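You operate a simulated robot arm through the tools that you are given. There is no shell and no other tool.

You run a simulated robot arm. Do the job below in one go: nothing can be reset, and whatever is moved stays where it is left.

TASK
Probe the block on the pad at range B and mark the lane that the screen names.
Fine: the block marked good for good, else the one marked hold; swing the arm clear, block with the grey top back in its row, knob to range A; the adjust knob and the two blocks beside it stay. Where these are worked on the way, their far stop is far enough and under half their travel is too little: knob marked range.

Only the result counts: the job must be done as asked and must still hold three seconds after the hand-in. Knocking over, shifting, dropping, spilling or breaking anything else fails it.

THE ROBOT
A 6-joint arm with a two-finger gripper, fixed in place. Base frame: the origin is at the foot of the arm, x ahead of it, y to its left, z up; the work surface is at about z = 0.86. Lengths are in m, angles in rad, forces in N, time in s.
Its first joint turns from -2.897 to 2.897 rad. Payload 2.45 kg.
The tool frame sits at the grasp point between the pads (the TCP): z along the fingers, y along the line on which they close. The tips reach 0.02 m beyond it. The gripper opens to 0.14 m. The gripper's body begins 0.168 m behind the TCP.
Orientation is told as [roll, pitch, yaw] about the base's x, y, z axes, in that order, counted from this pose: with the fingers straight down and closing along the base's y, the tool's x points along the base's -x, its y along +y and its z along -z.

THE INTERFACE
- The arm moves only by the tool drive_tool. Its argument "commands" is a list of rows, each a list of 7 numbers: the opening, from 0 (shut) to 1 (fully open), then the shift along the tool's x, y, z in m, then the turn, a rotation vector about the tool's x, y, z in rad. In form: [[grip, x, y, z, rx, ry, rz], ...]. A call has 1 to 20 rows; each row shifts and turns the commanded pose from where the row before left it, along the tool's axes as they then stand. Rows are played at 5 a second. More than 0.05 m and 0.15 rad between two rows, or a gripper value outside its range, and nothing of the call is played. Where a pose cannot be reached the arm comes as near as it can. A force on the tool above 50 N (or 10 N above the force at the start of the call, whichever is more), or a blocked arm, ends the call early, and 0.2 s more pass. The fingers move at their own pace (about 0.045 m/s each) and stop on an object; they squeeze with about 33 N. The grip force told is the motor's: it shows also when the fingers shut on nothing. Time passes only in rows, and 0.2 s behind the last, so rows that do not move let the fingers close. It gives the time, the measured TCP pose, the force on the tool (base axes), the opening and the grip force at its end, in the units of the frame above (readings bear some noise), with the torque about the TCP (base axes, N m) and any sound that the robot's microphone picked up.
- Cameras (640 x 400 px; columns grow to the right, rows downward): "scene" is fixed at [0.4001, -0.649, 1.4359]; the picture's right is [0.94, -0.35, 0.00], its down [-0.13, -0.35, -0.93] and it looks along [0.32, 0.87, -0.38] (base axes); focal length 344 px, centre (320, 200). "wrist" rides on the gripper at [0.078, 0.011, -0.209] in the tool frame; the picture's right is [-0.14, 0.99, 0.00], its down [-0.92, -0.13, -0.37] and it looks along [-0.37, -0.05, 0.93] (tool axes); focal length 280 px, centre (320, 200). There is no depth. A picture from a camera that has moved, and an enlarged one, comes with that camera's place and axes in the base frame and with its lens.
- snapshot(camera): a new picture of that camera. No time passes.
- zoom(camera, box): a new picture of the part [left, top, right, bottom] of that camera's present view, enlarged. No time passes.
- close_job(): hands the job in; it is judged then, once.

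Places have to be worked out from the pictures, the camera data and where the tool is seen. Open the gripper and draw the arm clear of the work before you hand the job in, unless the task says otherwise.

The tools are called after ">>>" as a command line: name --pt "numbers of a row" for each row, then --argument value for the rest, lists and objects as JSON in quotes. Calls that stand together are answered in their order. drive_tool: Moves the arm, as the interface text tells. Its arguments: {"type":"object","properties":{"commands":{"type":"array","items":{"type":"array","items":{"type":"number"}}}},"required":["commands"]} The other tools are called the same way: snapshot (camera) takes a picture; zoom (camera, box) takes an enlarged picture of a part of a camera's view; close_job () hands the job in.

At the start:

```text
t: 0.0
eef_pos: [0.6965, 0.4915, 1.1412]
tcp_rot: [0.001, -0.001, 0.001]
ft_force: [-0.4, -0.2, 0.1]
wrist_torque: [-0.01, 0.01, 0.01]
gripper_width: 0.1401
grip_force: 0.1
```

scene: 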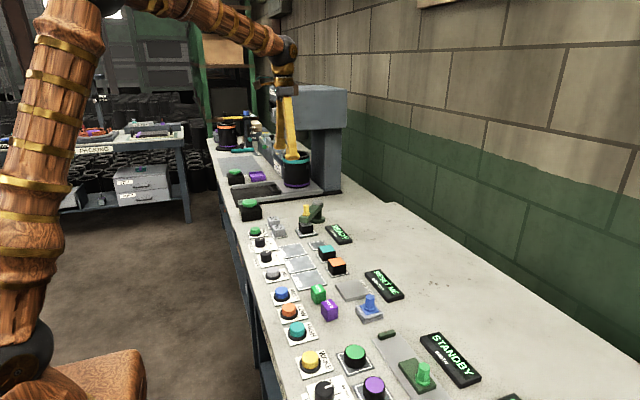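
wrist: 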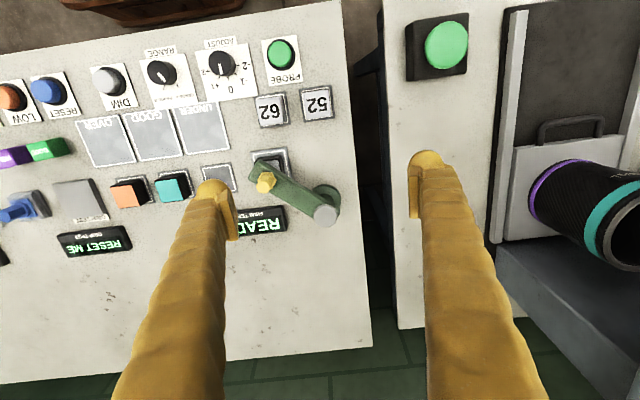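

I start by looking closer at the bench with both cameras to identify the probe station, knobs, blocks, and screens.

>>> zoom --camera "wrist" --box '[0, 20, 200, 145]'

>>> zoom --camera "wrist" --box '[140, 20, 350, 151]'

>>> zoom --camera "wrist" --box '[0, 130, 200, 255]'

>>> zoom --camera "wrist" --box '[180, 130, 360, 242]'

>>> zoom --camera "scene" --box '[220, 180, 420, 305]'

>>> zoom --camera "scene" --box '[260, 275, 460, 400]'

```text
3.20 times, centred on (100, 82) of wrist
camera zoom: at [0.6186, 0.5021, 1.3499], right [0.14, 0.99, 0.0], down [0.92, -0.13, 0.37], along [0.37, -0.05, -0.93], focal length 897 px, centre (1024, 576)
```

zoom: 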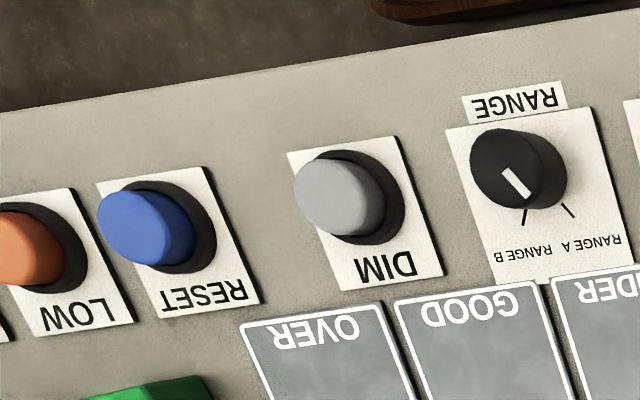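

```text
3.05 times, centred on (245, 86) of wrist
camera zoom: at [0.6186, 0.5021, 1.3499], right [0.14, 0.99, 0.0], down [0.92, -0.13, 0.37], along [0.37, -0.05, -0.93], focal length 854 px, centre (549, 549)
```

zoom: 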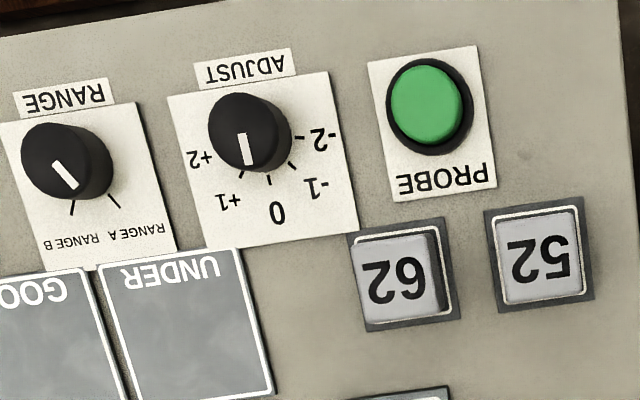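

```text
3.20 times, centred on (100, 192) of wrist
camera zoom: at [0.6186, 0.5021, 1.3499], right [0.14, 0.99, 0.0], down [0.92, -0.13, 0.37], along [0.37, -0.05, -0.93], focal length 897 px, centre (1024, 224)
```

zoom: 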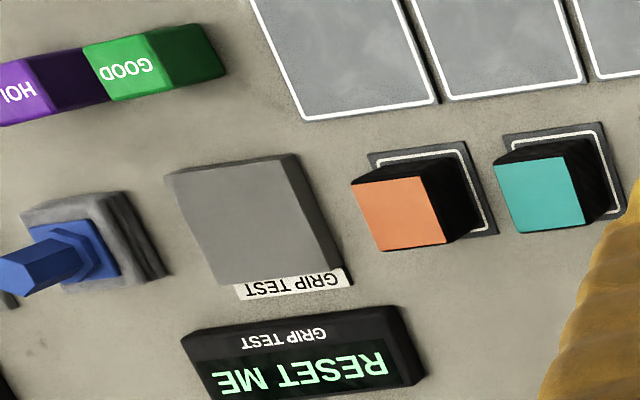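

```text
3.56 times, centred on (270, 186) of wrist
camera zoom: at [0.6186, 0.5021, 1.3499], right [0.14, 0.99, 0.0], down [0.92, -0.13, 0.37], along [0.37, -0.05, -0.93], focal length 997 px, centre (498, 250)
```

zoom: 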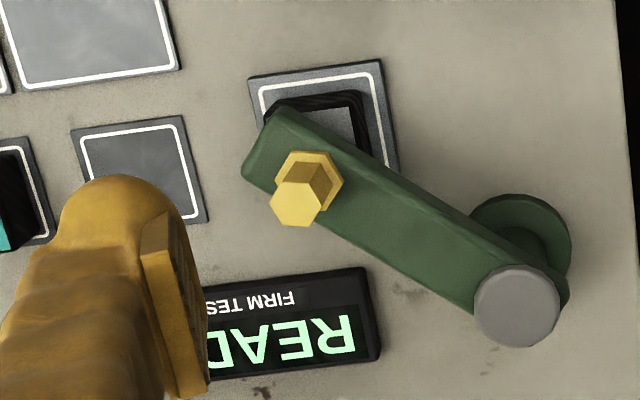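

```text
3.20 times, centred on (320, 242) of scene
camera zoom: at [0.4001, -0.649, 1.4359], right [0.94, -0.35, 0.0], down [-0.13, -0.35, -0.93], along [0.32, 0.87, -0.38], focal length 1100 px, centre (320, 64)
```

zoom: 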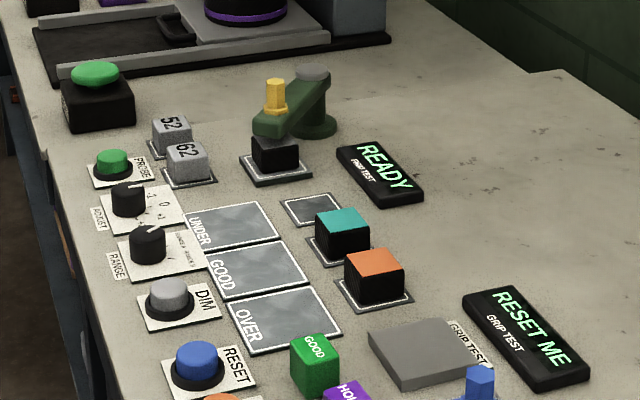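

```text
3.20 times, centred on (360, 338) of scene
camera zoom: at [0.4001, -0.649, 1.4359], right [0.94, -0.35, 0.0], down [-0.13, -0.35, -0.93], along [0.32, 0.87, -0.38], focal length 1100 px, centre (192, -240)
```

zoom: 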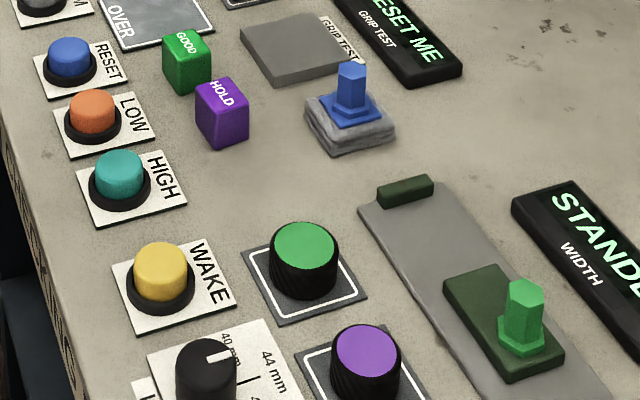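

The firm-test pad holds the grey-topped block under the green swing arm. The range knob seems to point at A. I move the tool over toward the range knob (est. 0.564, 0.265) for a closer look.

>>> drive_tool --pt "1 0.022 -0.0375 0.0133 0 0 0" --pt "1 0.022 -0.0375 0.0133 0 0 0" --pt "1 0.022 -0.0375 0.0133 0 0 0" --pt "1 0.022 -0.0375 0.0133 0 0 0" --pt "1 0.022 -0.0375 0.0133 0 0 0" --pt "1 0.022 -0.0375 0.0133 0 0 0" --pt "1 0 0 0 0 0 0"

>>> snapshot --camera "wrist"

>>> snapshot --camera "scene"

```text
t: 1.6
eef_pos: [0.5622, 0.2653, 1.0599]
tcp_rot: [-0.001, 0.0, 0.0]
ft_force: [-0.1, -0.3, -0.1]
wrist_torque: [0.01, 0.02, -0.01]
gripper_width: 0.1399
grip_force: 0.1
```

```text
taken
camera wrist: at [0.4849, 0.2762, 1.2686], right [0.14, 0.99, 0.0], down [0.92, -0.13, 0.37], along [0.36, -0.05, -0.93], focal length 280 px, centre (320, 200)
```

wrist: 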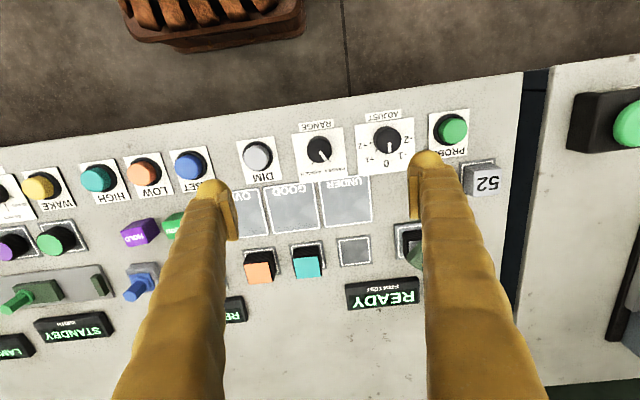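

```text
taken
```

scene: 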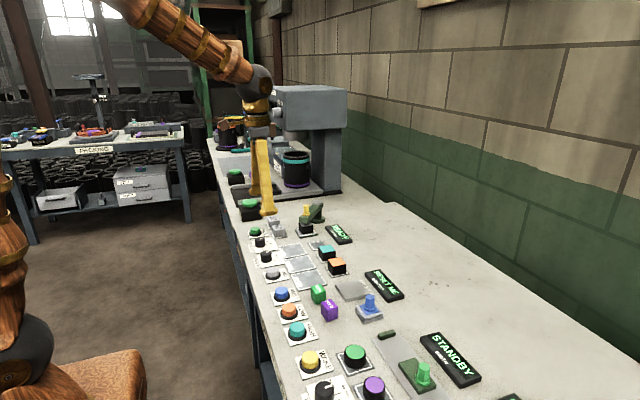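

The knob shows near pixel (320,150), giving about (0.561, 0.263). I zoom in for detail.

>>> zoom --camera "wrist" --box '[280, 105, 420, 193]'

>>> zoom --camera "scene" --box '[230, 190, 350, 265]'

>>> zoom --camera "wrist" --box '[100, 190, 260, 290]'

```text
4.55 times, centred on (350, 149) of wrist
camera zoom: at [0.4849, 0.2762, 1.2686], right [0.14, 0.99, 0.0], down [0.92, -0.13, 0.37], along [0.36, -0.05, -0.93], focal length 1274 px, centre (184, 432)
```

zoom: 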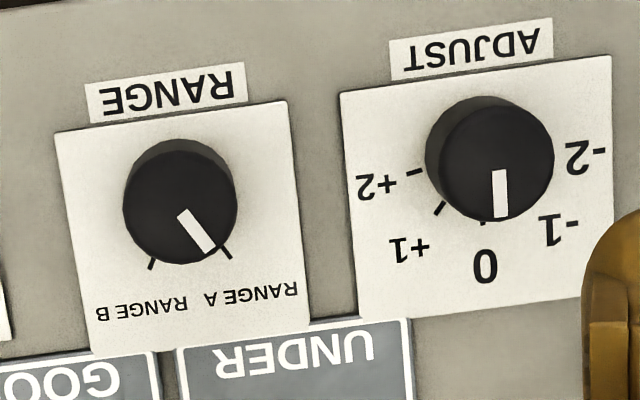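

```text
5.33 times, centred on (290, 228) of scene
camera zoom: at [0.4001, -0.649, 1.4359], right [0.94, -0.35, 0.0], down [-0.13, -0.35, -0.93], along [0.32, 0.87, -0.38], focal length 1834 px, centre (480, 53)
```

zoom: 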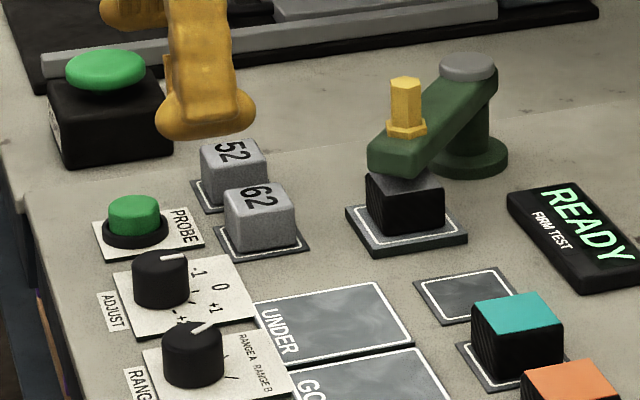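

```text
4.00 times, centred on (180, 240) of wrist
camera zoom: at [0.4849, 0.2762, 1.2686], right [0.14, 0.99, 0.0], down [0.92, -0.13, 0.37], along [0.36, -0.05, -0.93], focal length 1122 px, centre (880, 40)
```

zoom: 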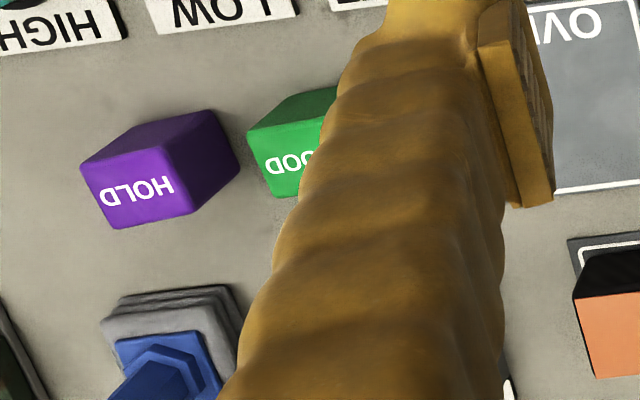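

The knob axis is at about (0.562, 0.265), right below the TCP, with A at about +34° and B at about −35° from +x, and the pointer is at A. I narrow the fingers to 0.07 and descend around the knob, then close.

>>> drive_tool --pt "0.5 0 0 0 0 0 0" --pt "0.5 0 0 0 0 0 0" --pt "0.5 0 0 0 0 0 0" --pt "0.5 0 0 0.04 0 0 0" --pt "0.5 0 0 0.04 0 0 0" --pt "0.5 0 0 0.04 0 0 0" --pt "0.5 0 0 0.03 0 0 0" --pt "0.5 0 0 0.012 0 0 0" --pt "0.5 0 0 0.008 0 0 0" --pt "0.5 0 0 0 0 0 0"

>>> snapshot --camera "wrist"

>>> zoom --camera "scene" --box '[230, 190, 350, 265]'

```text
t: 3.8
eef_pos: [0.561, 0.2693, 0.89]
tcp_rot: [-0.001, 0.0, 0.002]
ft_force: [-0.3, -0.3, -0.5]
wrist_torque: [-0.01, 0.02, 0.01]
gripper_width: 0.0697
grip_force: 0.0
```

```text
taken
camera wrist: at [0.4841, 0.2783, 1.0989], right [0.14, 0.99, 0.0], down [0.92, -0.13, 0.37], along [0.37, -0.05, -0.93], focal length 280 px, centre (320, 200)
```

wrist: 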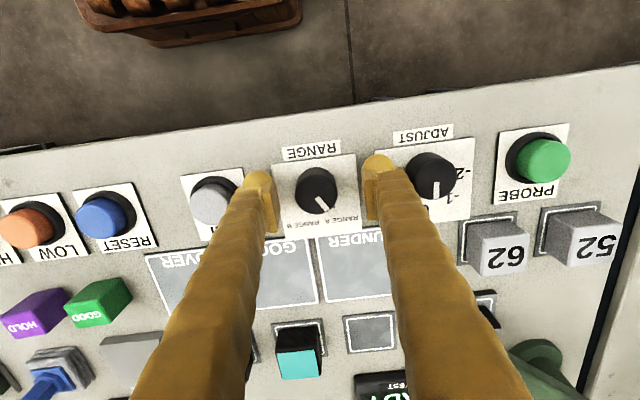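

```text
5.33 times, centred on (290, 228) of scene
camera zoom: at [0.4001, -0.649, 1.4359], right [0.94, -0.35, 0.0], down [-0.13, -0.35, -0.93], along [0.32, 0.87, -0.38], focal length 1834 px, centre (480, 53)
```

zoom: 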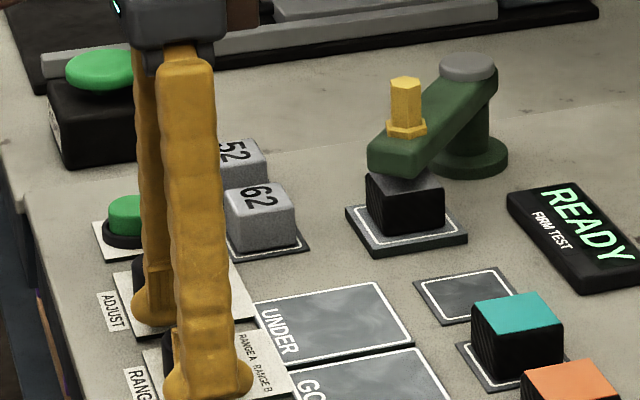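

The fingers straddle the knob, centred. I close on it.

>>> drive_tool --pt "0.1 0 0 0 0 0 0" --pt "0.1 0 0 0 0 0 0" --pt "0.1 0 0 0 0 0 0" --pt "0.1 0 0 0 0 0 0" --pt "0.1 0 0 0 0 0 0"

```text
t: 5.0
eef_pos: [0.562, 0.267, 0.8915]
tcp_rot: [0.0, 0.002, 0.001]
ft_force: [2.0, -37.3, 2.2]
wrist_torque: [-0.42, 0.12, -0.01]
gripper_width: 0.0386
grip_force: 18.9
```

The knob is 38.6 mm wide and is pushing the tool in −y, so I'm slightly off-centre. I shift 2 mm to −y to relieve the side load.

>>> drive_tool --pt "0.1 0 -0.001 0 0 0 0" --pt "0.1 0 -0.001 0 0 0 0" --pt "0.1 0 0 0 0 0 0"

```text
t: 5.8
eef_pos: [0.5616, 0.2657, 0.8904]
tcp_rot: [0.0, 0.001, 0.0]
ft_force: [-12.9, -28.6, 7.2]
wrist_torque: [-0.28, 0.11, -0.23]
gripper_width: 0.0337
grip_force: 37.6
```

Now fully gripped at 33.7 mm; residual side load remains. I shift another 1.5 mm in −y and a little in −x.

>>> drive_tool --pt "0.1 0.0005 -0.001 0 0 0 0" --pt "0.1 0.0 -0.0005 0 0 0 0" --pt "0.1 0 0 0 0 0 0"

```text
t: 6.6
eef_pos: [0.5635, 0.2649, 0.8919]
tcp_rot: [-0.001, 0.001, 0.0]
ft_force: [-19.5, 27.9, -25.2]
wrist_torque: [0.13, 0.32, -0.02]
gripper_width: 0.0334
grip_force: 44.9
```

Overshot slightly in y. I open, correct +0.75 mm in y, and re-close to let the grip settle cleanly.

>>> drive_tool --pt "0.45 0 0 0 0 0 0" --pt "0.45 0 0.0008 0 0 0 0" --pt "0.45 0 0 0 0 0 0" --pt "0.15 0 0 0 0 0 0" --pt "0.15 0 0 0 0 0 0" --pt "0.15 0 0 0 0 0 0" --pt "0.15 0 0 0 0 0 0"

```text
t: 8.2
eef_pos: [0.5617, 0.2646, 0.8925]
tcp_rot: [0.001, 0.0, 0.0]
ft_force: [-4.0, 33.8, -5.2]
wrist_torque: [0.3, 0.07, -0.02]
gripper_width: 0.0336
grip_force: 45.2
```

Side load is +34 N in y now, so I shift +0.9 mm.

>>> drive_tool --pt "0.15 0 0.0005 0 0 0 0" --pt "0.15 0 0.0004 0 0 0 0" --pt "0.15 0 0 0 0 0 0"

```text
t: 9.0
eef_pos: [0.5631, 0.2674, 0.8916]
tcp_rot: [-0.001, 0.002, 0.001]
ft_force: [1.5, 5.9, -8.9]
wrist_torque: [0.06, 0.02, 0.0]
gripper_width: 0.0337
grip_force: 45.2
stopped in row 3: the force on the tool passed its limit at 51 N (the readings are from after the stop); the commanded pose is now the measured one
```

Load is relaxed now. I turn the knob toward B (clockwise from above: +rz in the tool) in steps.

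>>> drive_tool --pt "0.2 0 0 0 0 0 0.08" --pt "0.2 0 0 0 0 0 0.08" --pt "0.2 0 0 0 0 0 0.08" --pt "0.2 0 0 0 0 0 0.08" --pt "0.2 0 0 0 0 0 0.08"

>>> zoom --camera "wrist" --box '[240, 100, 400, 200]'

```text
t: 10.2
eef_pos: [0.5625, 0.265, 0.8925]
tcp_rot: [-0.003, 0.002, -0.4]
ft_force: [4.6, 1.6, -23.9]
wrist_torque: [0.03, -0.07, 0.03]
gripper_width: 0.0338
grip_force: 45.3
```

```text
4.00 times, centred on (320, 150) of wrist
camera zoom: at [0.4959, 0.3049, 1.1001], right [0.51, 0.86, 0.0], down [0.8, -0.48, 0.37], along [0.31, -0.19, -0.93], focal length 1122 px, centre (320, 400)
```

zoom: 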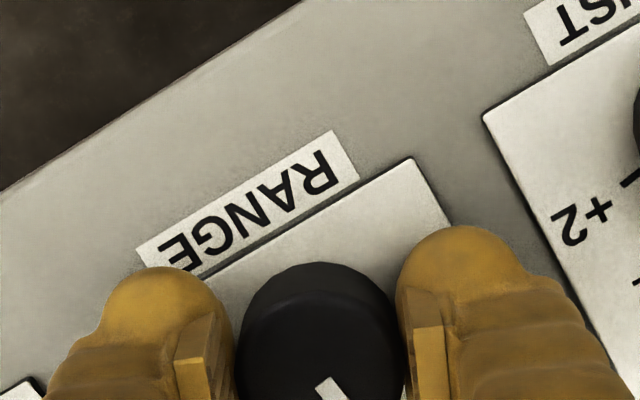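

The knob turns with the tool. I continue toward B.

>>> drive_tool --pt "0.2 0 0 0 0 0 0.08" --pt "0.2 0 0 0 0 0 0.08" --pt "0.2 0 0 0 0 0 0.08" --pt "0.2 0 0 0 0 0 0.08" --pt "0.2 0 0 0 0 0 0.08" --pt "0.2 0 0 0 0 0 0.08" --pt "0.2 0 0 0 0 0 0.08" --pt "0.2 0 0 0 0 0 0.08"

>>> zoom --camera "wrist" --box '[220, 125, 420, 250]'

>>> zoom --camera "scene" --box '[230, 190, 350, 265]'

```text
t: 12.0
eef_pos: [0.5626, 0.2641, 0.8915]
tcp_rot: [-0.002, 0.0, -1.041]
ft_force: [-28.3, 2.4, 13.1]
wrist_torque: [0.05, 0.44, -0.01]
gripper_width: 0.0336
grip_force: 45.3
```

```text
3.20 times, centred on (320, 188) of wrist
camera zoom: at [0.5333, 0.3368, 1.1001], right [0.92, 0.38, 0.0], down [0.36, -0.86, 0.37], along [0.14, -0.34, -0.93], focal length 897 px, centre (320, 240)
```

zoom: 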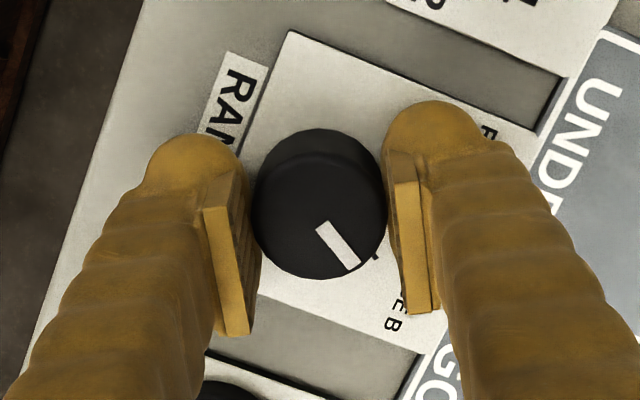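

```text
5.33 times, centred on (290, 228) of scene
camera zoom: at [0.4001, -0.649, 1.4359], right [0.94, -0.35, 0.0], down [-0.13, -0.35, -0.93], along [0.32, 0.87, -0.38], focal length 1834 px, centre (480, 53)
```

zoom: 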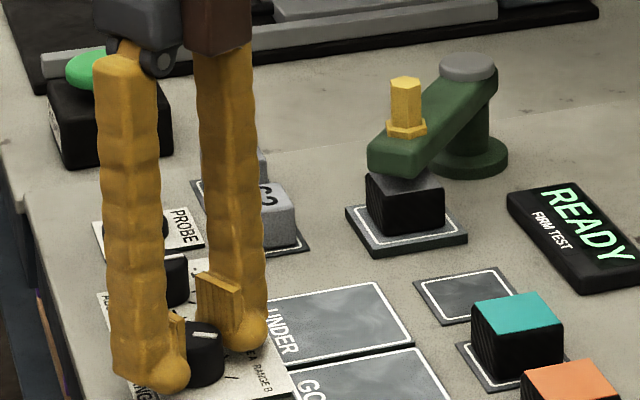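

Pointer is at about −29°, the B tick is at about −36°. I continue in small steps to the stop.

>>> drive_tool --pt "0.2 0 0 0 0 0 0.06" --pt "0.2 0 0 0 0 0 0.06" --pt "0.2 0 0 0 0 0 0.04" --pt "0.2 0 0 0 0 0 0.04"

>>> zoom --camera "wrist" --box '[220, 125, 420, 250]'

```text
t: 13.0
eef_pos: [0.5621, 0.2649, 0.8905]
tcp_rot: [-0.001, -0.002, -1.238]
ft_force: [-9.1, -9.7, -1.9]
wrist_torque: [-0.09, 0.05, 0.71]
gripper_width: 0.0331
grip_force: 45.0
```

```text
3.20 times, centred on (320, 188) of wrist
camera zoom: at [0.5482, 0.3413, 1.0995], right [0.98, 0.19, 0.0], down [0.18, -0.91, 0.37], along [0.07, -0.36, -0.93], focal length 897 px, centre (320, 240)
```

zoom: 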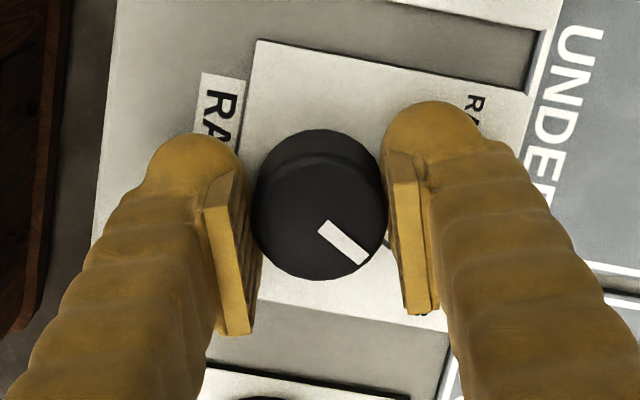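

Torque reached 0.71 Nm and the pointer stopped moving, so the knob is at the B stop. I release, rise, and turn the tool back to yaw 0.

>>> drive_tool --pt "0.45 0 0 0 0 0 0" --pt "0.45 0 0 0 0 0 0" --pt "0.45 0 0 -0.02 0 0 0" --pt "0.45 0 0 -0.04 0 0 0" --pt "0.45 0 0 -0.04 0 0 0" --pt "0.45 0 0 -0.04 0 0 0" --pt "0.45 0 0 -0.03 0 0 -0.1238" --pt "0.45 0 0 0 0 0 -0.1238" --pt "0.45 0 0 0 0 0 -0.1238" --pt "0.45 0 0 0 0 0 -0.1238" --pt "0.45 0 0 0 0 0 -0.1238" --pt "0.45 0 0 0 0 0 -0.1238" --pt "0.45 0 0 0 0 0 -0.1238" --pt "0.45 0 0 0 0 0 -0.1238" --pt "0.45 0 0 0 0 0 -0.1238" --pt "0.45 0 0 0 0 0 -0.1238" --pt "0.45 0 0 0 0 0 0"

>>> snapshot --camera "wrist"

>>> zoom --camera "wrist" --box '[280, 105, 420, 193]'

>>> zoom --camera "scene" --box '[230, 190, 350, 265]'

```text
t: 16.6
eef_pos: [0.5612, 0.2651, 1.0633]
tcp_rot: [0.001, 0.002, 0.0]
ft_force: [0.1, 0.2, -0.3]
wrist_torque: [0.0, 0.01, 0.01]
gripper_width: 0.063
grip_force: 0.1
```

```text
taken
camera wrist: at [0.4849, 0.2749, 1.2704], right [0.14, 0.99, 0.0], down [0.92, -0.13, 0.37], along [0.36, -0.05, -0.93], focal length 280 px, centre (320, 200)
```

wrist: 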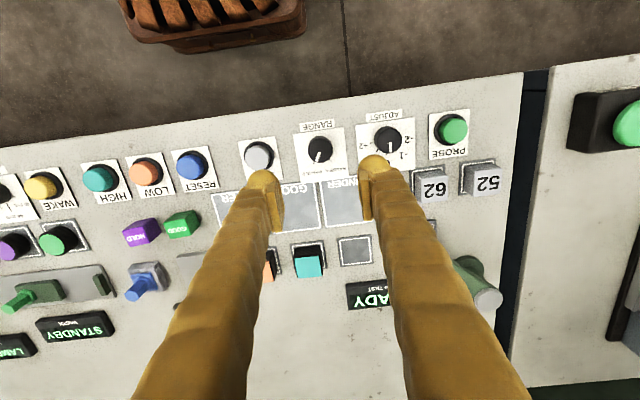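

```text
4.55 times, centred on (350, 149) of wrist
camera zoom: at [0.4849, 0.2749, 1.2704], right [0.14, 0.99, 0.0], down [0.92, -0.13, 0.37], along [0.36, -0.05, -0.93], focal length 1274 px, centre (184, 432)
```

zoom: 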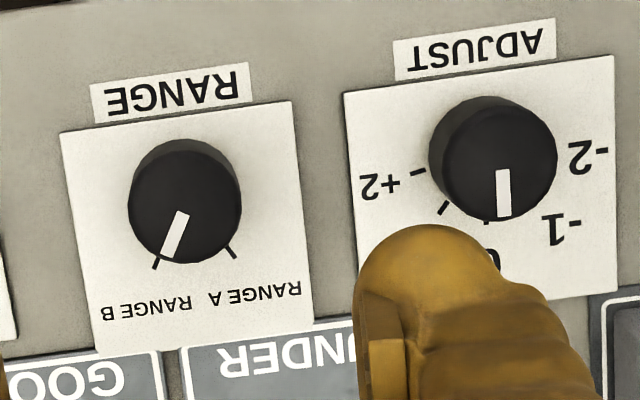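

```text
5.33 times, centred on (290, 228) of scene
camera zoom: at [0.4001, -0.649, 1.4359], right [0.94, -0.35, 0.0], down [-0.13, -0.35, -0.93], along [0.32, 0.87, -0.38], focal length 1834 px, centre (480, 53)
```

zoom: 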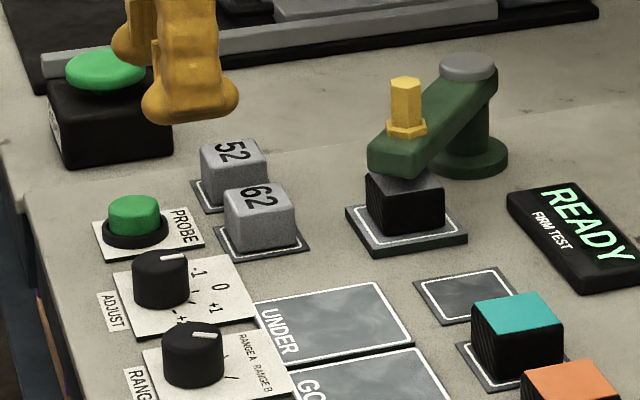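

The range knob points at B. Next I close the fingers and move above the PROBE button (est. 0.562, 0.446).

>>> drive_tool --pt "0 0 0.045 0 0 0 0" --pt "0 0 0.045 0 0 0 0" --pt "0 0 0.045 0 0 0 0" --pt "0 0 0.045 0 0 0 0" --pt "0 0 0 0.04 0 0 0" --pt "0 0 0 0.04 0 0 0" --pt "0 0 0 0 0 0 0"

>>> snapshot --camera "wrist"

>>> zoom --camera "scene" --box '[230, 190, 350, 265]'

```text
t: 18.2
eef_pos: [0.5634, 0.4457, 0.9807]
tcp_rot: [0.0, 0.002, 0.001]
ft_force: [-0.1, 0.5, 0.0]
wrist_torque: [0.0, 0.01, 0.0]
gripper_width: 0.0001
grip_force: 29.7
```

```text
taken
camera wrist: at [0.4858, 0.4558, 1.1889], right [0.14, 0.99, 0.0], down [0.92, -0.13, 0.37], along [0.36, -0.05, -0.93], focal length 280 px, centre (320, 200)
```

wrist: 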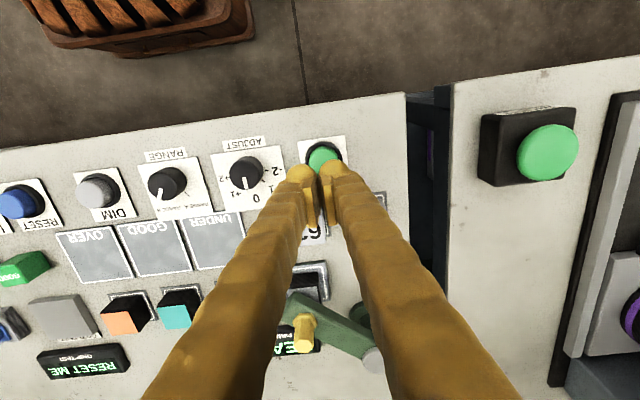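

```text
5.33 times, centred on (290, 228) of scene
camera zoom: at [0.4001, -0.649, 1.4359], right [0.94, -0.35, 0.0], down [-0.13, -0.35, -0.93], along [0.32, 0.87, -0.38], focal length 1834 px, centre (480, 53)
```

zoom: 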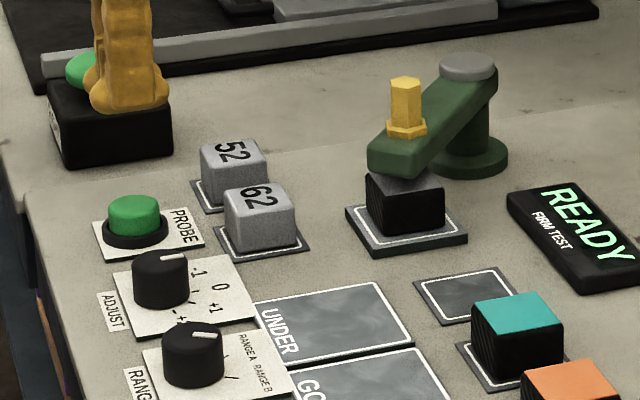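

Button at about (0.557, 0.449). I adjust slightly and lower the closed fingertips, then press in small steps.

>>> drive_tool --pt "0 0.005 0.003 0.03 0 0 0" --pt "0 0 0 0.025 0 0 0" --pt "0 0 0 0.005 0 0 0" --pt "0 0 0 0.004 0 0 0" --pt "0 0 0 0.004 0 0 0"

>>> zoom --camera "scene" --box '[230, 190, 350, 265]'

```text
t: 19.4
eef_pos: [0.5567, 0.4481, 0.9134]
tcp_rot: [0.0, 0.003, -0.002]
ft_force: [0.5, -0.6, 0.0]
wrist_torque: [0.02, -0.01, 0.01]
gripper_width: 0.0003
grip_force: 29.8
```

```text
5.33 times, centred on (290, 228) of scene
camera zoom: at [0.4001, -0.649, 1.4359], right [0.94, -0.35, 0.0], down [-0.13, -0.35, -0.93], along [0.32, 0.87, -0.38], focal length 1834 px, centre (480, 53)
```

zoom: 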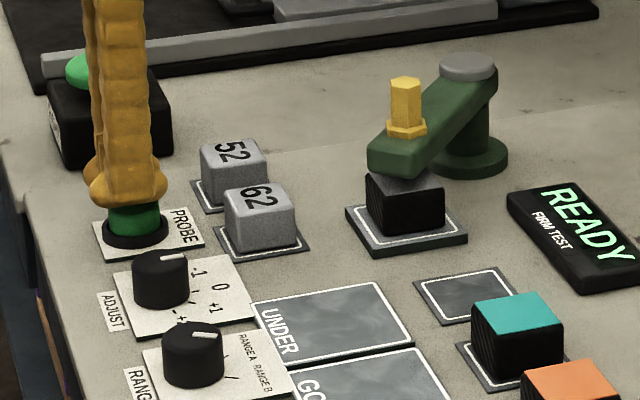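

The tips hover just above the button, well aligned. I press down in small steps.

>>> drive_tool --pt "0 0 0 0.003 0 0 0" --pt "0 0 0 0.003 0 0 0" --pt "0 0 0 0.003 0 0 0" --pt "0 0 0 0.002 0 0 0"

>>> zoom --camera "scene" --box '[230, 190, 350, 265]'

```text
t: 20.4
eef_pos: [0.5578, 0.4467, 0.9021]
tcp_rot: [-0.001, 0.0, -0.002]
ft_force: [0.0, 0.5, 1.7]
wrist_torque: [-0.02, -0.03, 0.02]
gripper_width: 0.0058
grip_force: 30.0
```

```text
5.33 times, centred on (290, 228) of scene
camera zoom: at [0.4001, -0.649, 1.4359], right [0.94, -0.35, 0.0], down [-0.13, -0.35, -0.93], along [0.32, 0.87, -0.38], focal length 1834 px, centre (480, 53)
```

zoom: 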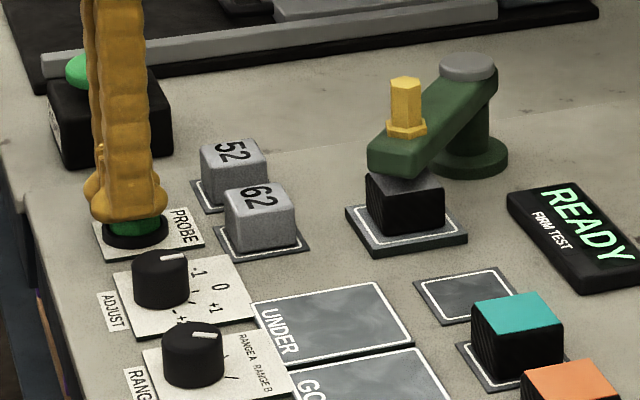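

Contact has begun (1.7 N). I keep pressing in small steps.

>>> drive_tool --pt "0 0 0 0.002 0 0 0" --pt "0 0 0 0.002 0 0 0" --pt "0 0 0 0.002 0 0 0" --pt "0 0 0 0 0 0 0"

>>> zoom --camera "scene" --box '[230, 190, 350, 265]'

```text
t: 21.4
eef_pos: [0.5564, 0.4479, 0.8974]
tcp_rot: [0.0, -0.001, -0.002]
ft_force: [5.7, -4.5, 28.7]
wrist_torque: [-0.09, -0.18, 0.0]
gripper_width: 0.0059
grip_force: 29.5
heard: click
```

```text
5.33 times, centred on (290, 228) of scene
camera zoom: at [0.4001, -0.649, 1.4359], right [0.94, -0.35, 0.0], down [-0.13, -0.35, -0.93], along [0.32, 0.87, -0.38], focal length 1834 px, centre (480, 53)
```

zoom: 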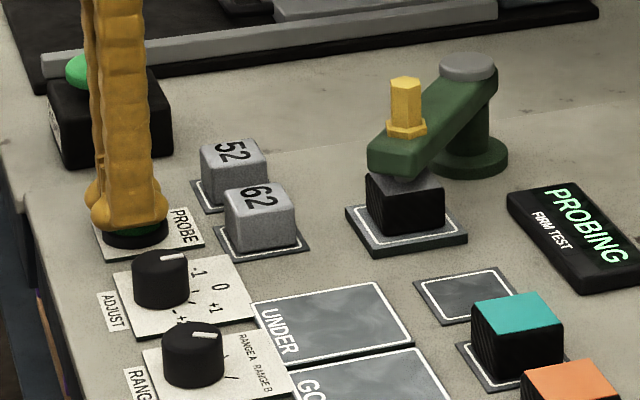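

A click, and the screen reads PROBING. I lift off the button and wait for the result.

>>> drive_tool --pt "0 0 0 -0.01 0 0 0" --pt "0 0 0 -0.03 0 0 0" --pt "0 0 0 -0.04 0 0 0" --pt "0 0 0 -0.04 0 0 0" --pt "0 0 0 -0.03 0 0 0" --pt "0 0 0 0 0 0 0" --pt "0 0 0 0 0 0 0"

>>> zoom --camera "scene" --box '[230, 190, 350, 265]'

```text
t: 23.0
eef_pos: [0.5556, 0.451, 1.0481]
tcp_rot: [0.0, 0.002, -0.002]
ft_force: [0.5, -0.1, -0.3]
wrist_torque: [-0.02, 0.0, 0.0]
gripper_width: 0.0004
grip_force: 29.5
```

```text
5.33 times, centred on (290, 228) of scene
camera zoom: at [0.4001, -0.649, 1.4359], right [0.94, -0.35, 0.0], down [-0.13, -0.35, -0.93], along [0.32, 0.87, -0.38], focal length 1834 px, centre (480, 53)
```

zoom: 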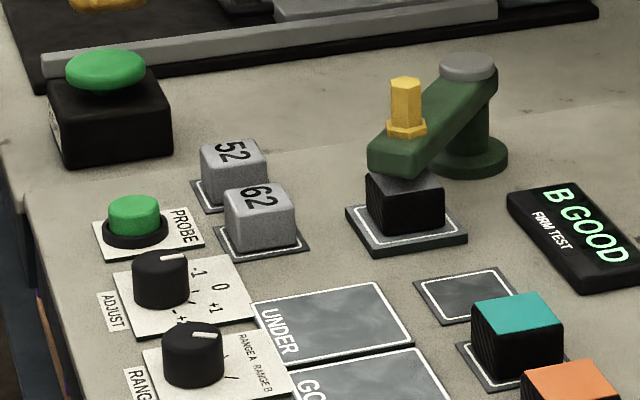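

The screen reads "B GOOD", so the GOOD block goes on the GOOD lane. I move above the GOOD block (est. 0.64, 0.05), opening the gripper on the way.

>>> drive_tool --pt "0.6 -0.0085 -0.04 -0.002 0 0 0" --pt "0.6 -0.0085 -0.04 -0.002 0 0 0" --pt "0.6 -0.0085 -0.04 0 0 0 0" --pt "0.6 -0.0085 -0.04 0 0 0 0" --pt "0.6 -0.0085 -0.04 0 0 0 0" --pt "0.6 -0.0085 -0.04 0 0 0 0" --pt "0.6 -0.0085 -0.04 0 0 0 0" --pt "0.6 -0.0085 -0.04 0 0 0 0" --pt "0.6 -0.0085 -0.04 0 0 0 0" --pt "0.6 -0.0085 -0.04 0 0 0 0" --pt "0.6 0 0 0 0 0 0"

>>> snapshot --camera "wrist"

>>> zoom --camera "scene" --box '[240, 200, 400, 300]'

>>> zoom --camera "wrist" --box '[260, 90, 400, 178]'

```text
t: 25.4
eef_pos: [0.6419, 0.0457, 1.0533]
tcp_rot: [-0.002, 0.001, -0.002]
ft_force: [-0.2, 0.7, 0.7]
wrist_torque: [-0.01, 0.01, 0.01]
gripper_width: 0.0841
grip_force: 0.1
```

```text
taken
camera wrist: at [0.5652, 0.0565, 1.2623], right [0.14, 0.99, 0.0], down [0.92, -0.13, 0.37], along [0.36, -0.05, -0.93], focal length 280 px, centre (320, 200)
```

wrist: 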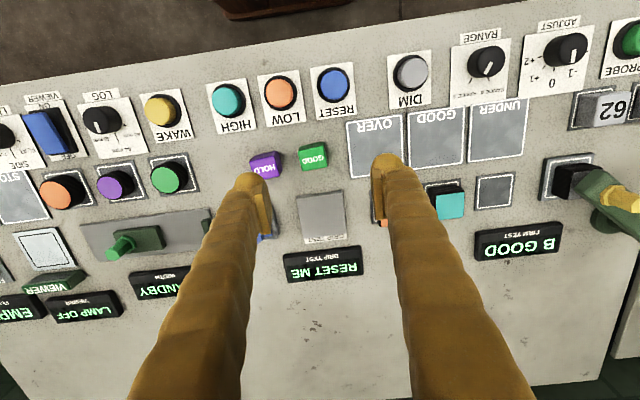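

```text
4.00 times, centred on (320, 250) of scene
camera zoom: at [0.4001, -0.649, 1.4359], right [0.94, -0.35, 0.0], down [-0.13, -0.35, -0.93], along [0.32, 0.87, -0.38], focal length 1376 px, centre (320, 0)
```

zoom: 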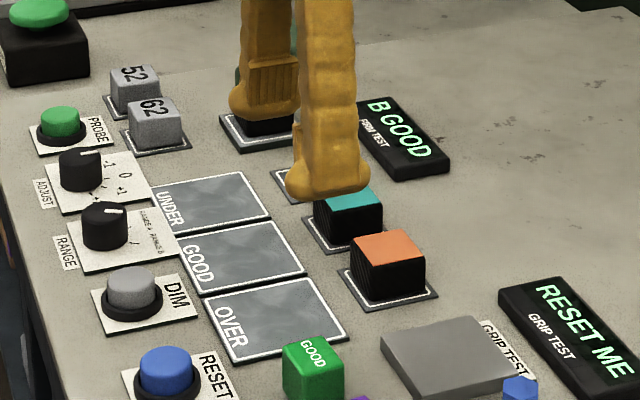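

```text
4.55 times, centred on (330, 134) of wrist
camera zoom: at [0.5652, 0.0565, 1.2623], right [0.14, 0.99, 0.0], down [0.92, -0.13, 0.37], along [0.36, -0.05, -0.93], focal length 1274 px, centre (274, 500)
```

zoom: 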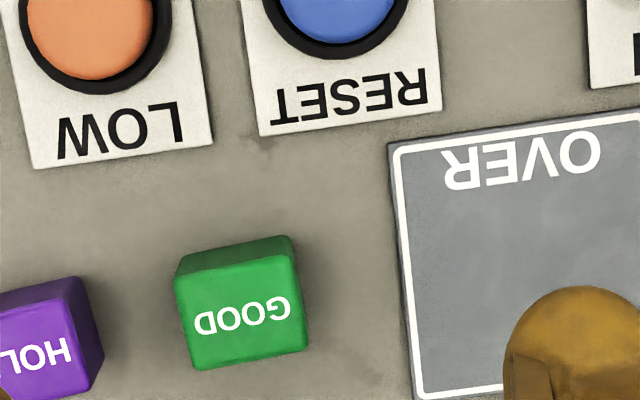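

The GOOD block's top centre is about (0.650, 0.036), about 34 mm wide and axis-aligned; HOLD is only about 3 cm away in y. I turn the tool 90° so the fingers close along x, and centre over GOOD.

>>> drive_tool --pt "0.5 -0.0075 -0.0095 0 0 0 0" --pt "0.5 0 0 0 0 0 0.1428" --pt "0.5 0 0 0 0 0 0.1428" --pt "0.5 0 0 0 0 0 0.1428" --pt "0.5 0 0 0 0 0 0.1428" --pt "0.5 0 0 0 0 0 0.1428" --pt "0.5 0 0 0 0 0 0.1428" --pt "0.5 0 0 0 0 0 0.1428" --pt "0.5 0 0 0 0 0 0.1428" --pt "0.5 0 0 0 0 0 0.1428" --pt "0.5 0 0 0 0 0 0.1428" --pt "0.5 0 0 0 0 0 0.1428" --pt "0.5 0 0 0.04 0 0 0" --pt "0.5 0 0 0.03 0 0 0" --pt "0.5 0 0 0 0 0 0"

>>> snapshot --camera "wrist"

>>> zoom --camera "scene" --box '[260, 230, 420, 330]'

```text
t: 28.6
eef_pos: [0.6504, 0.0395, 0.9807]
tcp_rot: [-0.001, 0.001, -1.573]
ft_force: [-0.3, 0.0, 0.7]
wrist_torque: [0.04, -0.01, 0.02]
gripper_width: 0.0702
grip_force: 0.0
```

```text
taken
camera wrist: at [0.6623, 0.1174, 1.1886], right [0.99, -0.14, 0.0], down [-0.13, -0.92, 0.37], along [-0.05, -0.37, -0.93], focal length 280 px, centre (320, 200)
```

wrist: 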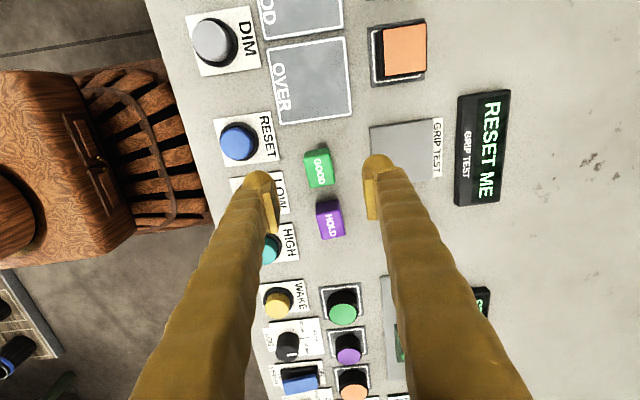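

```text
4.00 times, centred on (340, 280) of scene
camera zoom: at [0.4001, -0.649, 1.4359], right [0.94, -0.35, 0.0], down [-0.13, -0.35, -0.93], along [0.32, 0.87, -0.38], focal length 1376 px, centre (240, -120)
```

zoom: 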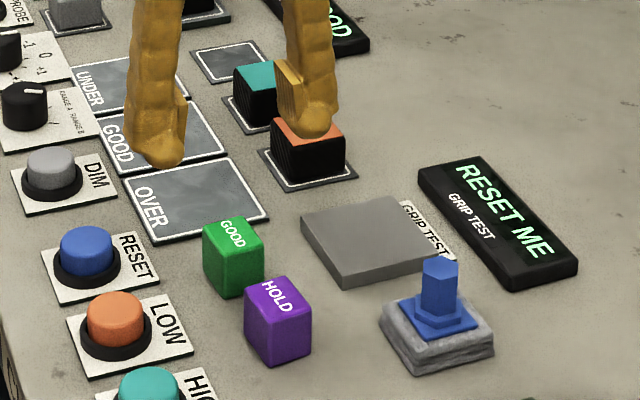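

Block centre from this view is about (0.650, 0.035), and the grip-test pad's edge is at x≈0.71. I narrow to 0.056, nudge −4 mm in y, and descend around the block.

>>> drive_tool --pt "0.4 -0.004 -0.001 0 0 0 0" --pt "0.4 0 0 0.03 0 0 0" --pt "0.4 0 0 0.03 0 0 0" --pt "0.4 0 0 0.02 0 0 0" --pt "0.4 0 0 0.011 0 0 0" --pt "0.4 0 0 0 0 0 0"

>>> snapshot --camera "wrist"

>>> zoom --camera "scene" --box '[260, 230, 420, 330]'

```text
t: 30.0
eef_pos: [0.6475, 0.034, 0.8882]
tcp_rot: [-0.003, 0.0, -1.574]
ft_force: [-0.4, 1.3, 0.0]
wrist_torque: [0.0, -0.01, 0.02]
gripper_width: 0.0561
grip_force: 0.1
```

```text
taken
camera wrist: at [0.6595, 0.112, 1.0964], right [0.99, -0.14, 0.0], down [-0.13, -0.92, 0.37], along [-0.05, -0.37, -0.93], focal length 280 px, centre (320, 200)
```

wrist: 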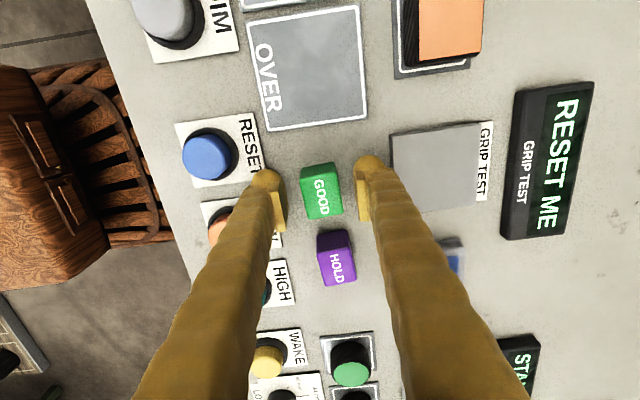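

```text
4.00 times, centred on (340, 280) of scene
camera zoom: at [0.4001, -0.649, 1.4359], right [0.94, -0.35, 0.0], down [-0.13, -0.35, -0.93], along [0.32, 0.87, -0.38], focal length 1376 px, centre (240, -120)
```

zoom: 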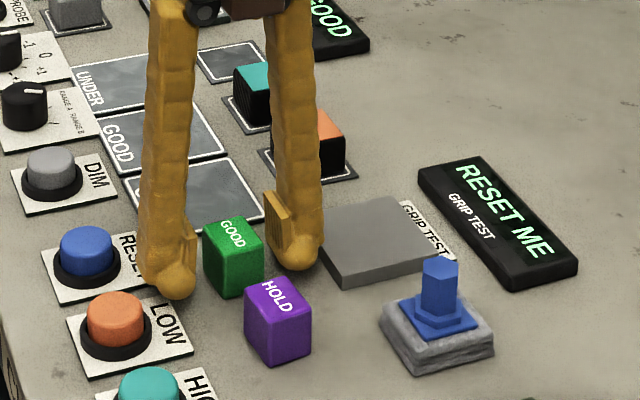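

Fingers straddle GOOD cleanly and centred (TCP projects to about (320,195), block top at (321,192)). I close.

>>> drive_tool --pt "0.1 0 0 0 0 0 0" --pt "0.1 0 0 0 0 0 0" --pt "0.1 0 0 0 0 0 0" --pt "0.1 0 0 0 0 0 0" --pt "0.1 0 0 0 0 0 0"

```text
t: 31.2
eef_pos: [0.6472, 0.0346, 0.8879]
tcp_rot: [-0.004, -0.001, -1.573]
ft_force: [-0.5, 0.2, 0.4]
wrist_torque: [0.02, -0.01, 0.01]
gripper_width: 0.0281
grip_force: 33.1
```

GOOD is held (28 mm). I lift it and carry it to above the GOOD lane (est. 0.651, 0.213).

>>> drive_tool --pt "0.1 0 0 -0.02 0 0 0" --pt "0.1 0 0 -0.04 0 0 0" --pt "0.1 0 0 -0.04 0 0 0" --pt "0.1 0.045 0.001 0 0 0 0" --pt "0.1 0.045 0.001 0 0 0 0" --pt "0.1 0.045 0.001 0 0 0 0" --pt "0.1 0.043 0.001 0 0 0 0" --pt "0.1 0 0 0 0 0 0"

>>> snapshot --camera "wrist"

>>> zoom --camera "scene" --box '[230, 190, 390, 290]'

```text
t: 33.0
eef_pos: [0.6543, 0.211, 0.9902]
tcp_rot: [-0.002, 0.0, -1.571]
ft_force: [-0.5, -0.1, -0.9]
wrist_torque: [0.04, 0.02, 0.01]
gripper_width: 0.0283
grip_force: 32.9
```

```text
taken
camera wrist: at [0.6659, 0.2897, 1.1981], right [0.99, -0.14, 0.0], down [-0.13, -0.92, 0.37], along [-0.05, -0.37, -0.93], focal length 280 px, centre (320, 200)
```

wrist: 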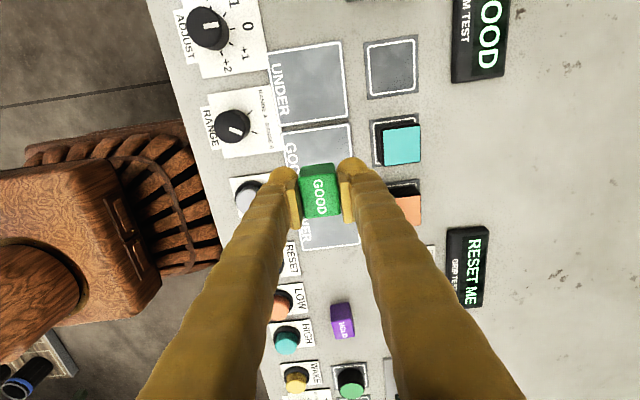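

```text
4.00 times, centred on (310, 240) of scene
camera zoom: at [0.4001, -0.649, 1.4359], right [0.94, -0.35, 0.0], down [-0.13, -0.35, -0.93], along [0.32, 0.87, -0.38], focal length 1376 px, centre (360, 40)
```

zoom: 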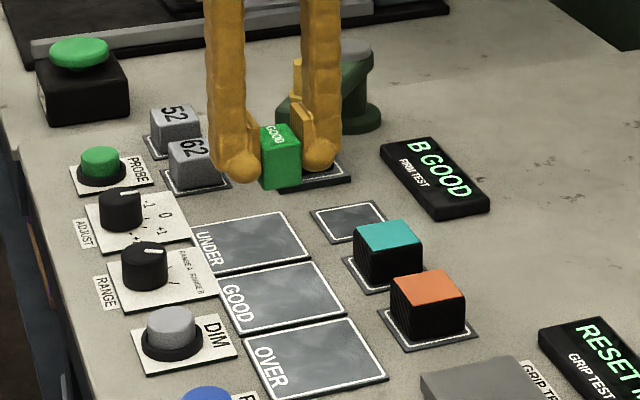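

The GOOD lane spans y≈0.169–0.245, x≈0.616–0.692; the centre is about (0.654, 0.207). I shift −3 mm in y and lower the block onto it.

>>> drive_tool --pt "0.1 -0.003 0 0.03 0 0 0" --pt "0.1 0 0 0.03 0 0 0" --pt "0.1 0 0 0.025 0 0 0" --pt "0.1 0 0 0.008 0 0 0" --pt "0.1 0 0 0.003 0 0 0" --pt "0.1 0 0 0.002 0 0 0"

>>> zoom --camera "scene" --box '[230, 190, 390, 290]'

>>> snapshot --camera "wrist"

```text
t: 34.4
eef_pos: [0.6525, 0.2089, 0.8939]
tcp_rot: [0.0, -0.001, -1.572]
ft_force: [-0.3, -0.5, 0.1]
wrist_torque: [-0.01, 0.02, 0.02]
gripper_width: 0.0284
grip_force: 33.6
```

```text
4.00 times, centred on (310, 240) of scene
camera zoom: at [0.4001, -0.649, 1.4359], right [0.94, -0.35, 0.0], down [-0.13, -0.35, -0.93], along [0.32, 0.87, -0.38], focal length 1376 px, centre (360, 40)
```

zoom: 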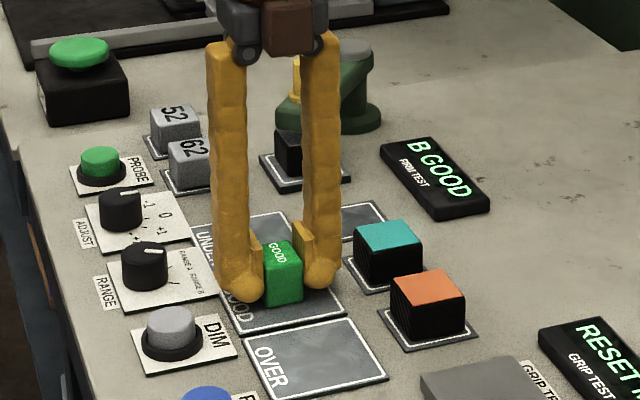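

```text
taken
camera wrist: at [0.6647, 0.287, 1.1009], right [0.99, -0.14, 0.0], down [-0.13, -0.92, 0.37], along [-0.05, -0.37, -0.93], focal length 280 px, centre (320, 200)
```

wrist: 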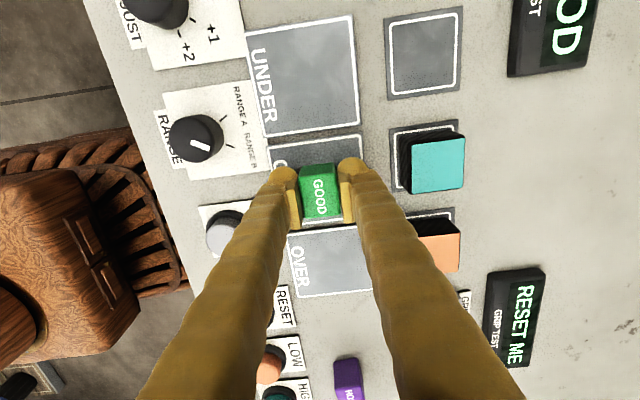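

The block hovers a few mm over the lane. I lower in 1 mm steps until contact.

>>> drive_tool --pt "0.1 0 0 0.001 0 0 0" --pt "0.1 0 0 0.001 0 0 0" --pt "0.1 0 0 0 0 0 0"

```text
t: 35.2
eef_pos: [0.6525, 0.2091, 0.891]
tcp_rot: [-0.001, -0.001, -1.574]
ft_force: [-4.3, 2.1, 23.2]
wrist_torque: [0.07, 0.05, -0.01]
gripper_width: 0.0284
grip_force: 33.1
```

Contact at 23 N, so the block is down. I open moderately and lift away.

>>> drive_tool --pt "0.1 0 0 -0.0005 0 0 0" --pt "0.4 0 0 0 0 0 0" --pt "0.4 0 0 0 0 0 0" --pt "0.4 0 0 0 0 0 0" --pt "0.4 0 0 -0.02 0 0 0" --pt "0.4 0 0 -0.04 0 0 0" --pt "0.4 0 0 -0.05 0 0 0" --pt "0.4 0 0 -0.04 0 0 0" --pt "0.4 0 0 0 0 0 0"

>>> snapshot --camera "wrist"

>>> zoom --camera "scene" --box '[230, 190, 390, 290]'

```text
t: 37.2
eef_pos: [0.6553, 0.21, 1.0393]
tcp_rot: [-0.001, -0.002, -1.571]
ft_force: [0.1, 0.8, -0.1]
wrist_torque: [-0.01, 0.0, -0.01]
gripper_width: 0.0562
grip_force: 0.0
```

```text
taken
camera wrist: at [0.6671, 0.2873, 1.2476], right [0.99, -0.14, 0.0], down [-0.13, -0.92, 0.37], along [-0.05, -0.37, -0.93], focal length 280 px, centre (320, 200)
```

wrist: 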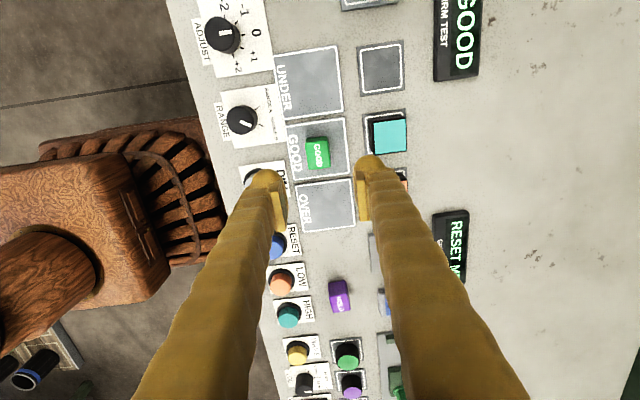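

```text
4.00 times, centred on (310, 240) of scene
camera zoom: at [0.4001, -0.649, 1.4359], right [0.94, -0.35, 0.0], down [-0.13, -0.35, -0.93], along [0.32, 0.87, -0.38], focal length 1376 px, centre (360, 40)
```

zoom: 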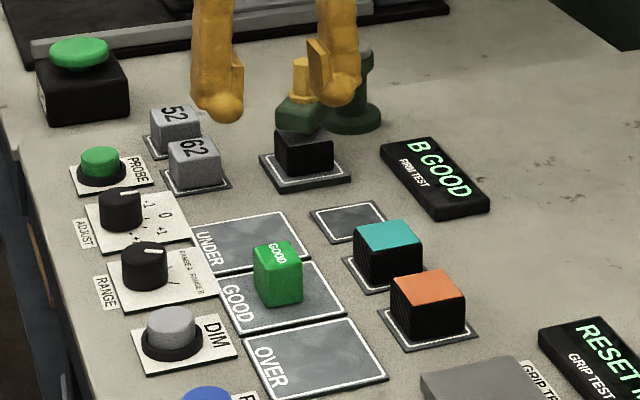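

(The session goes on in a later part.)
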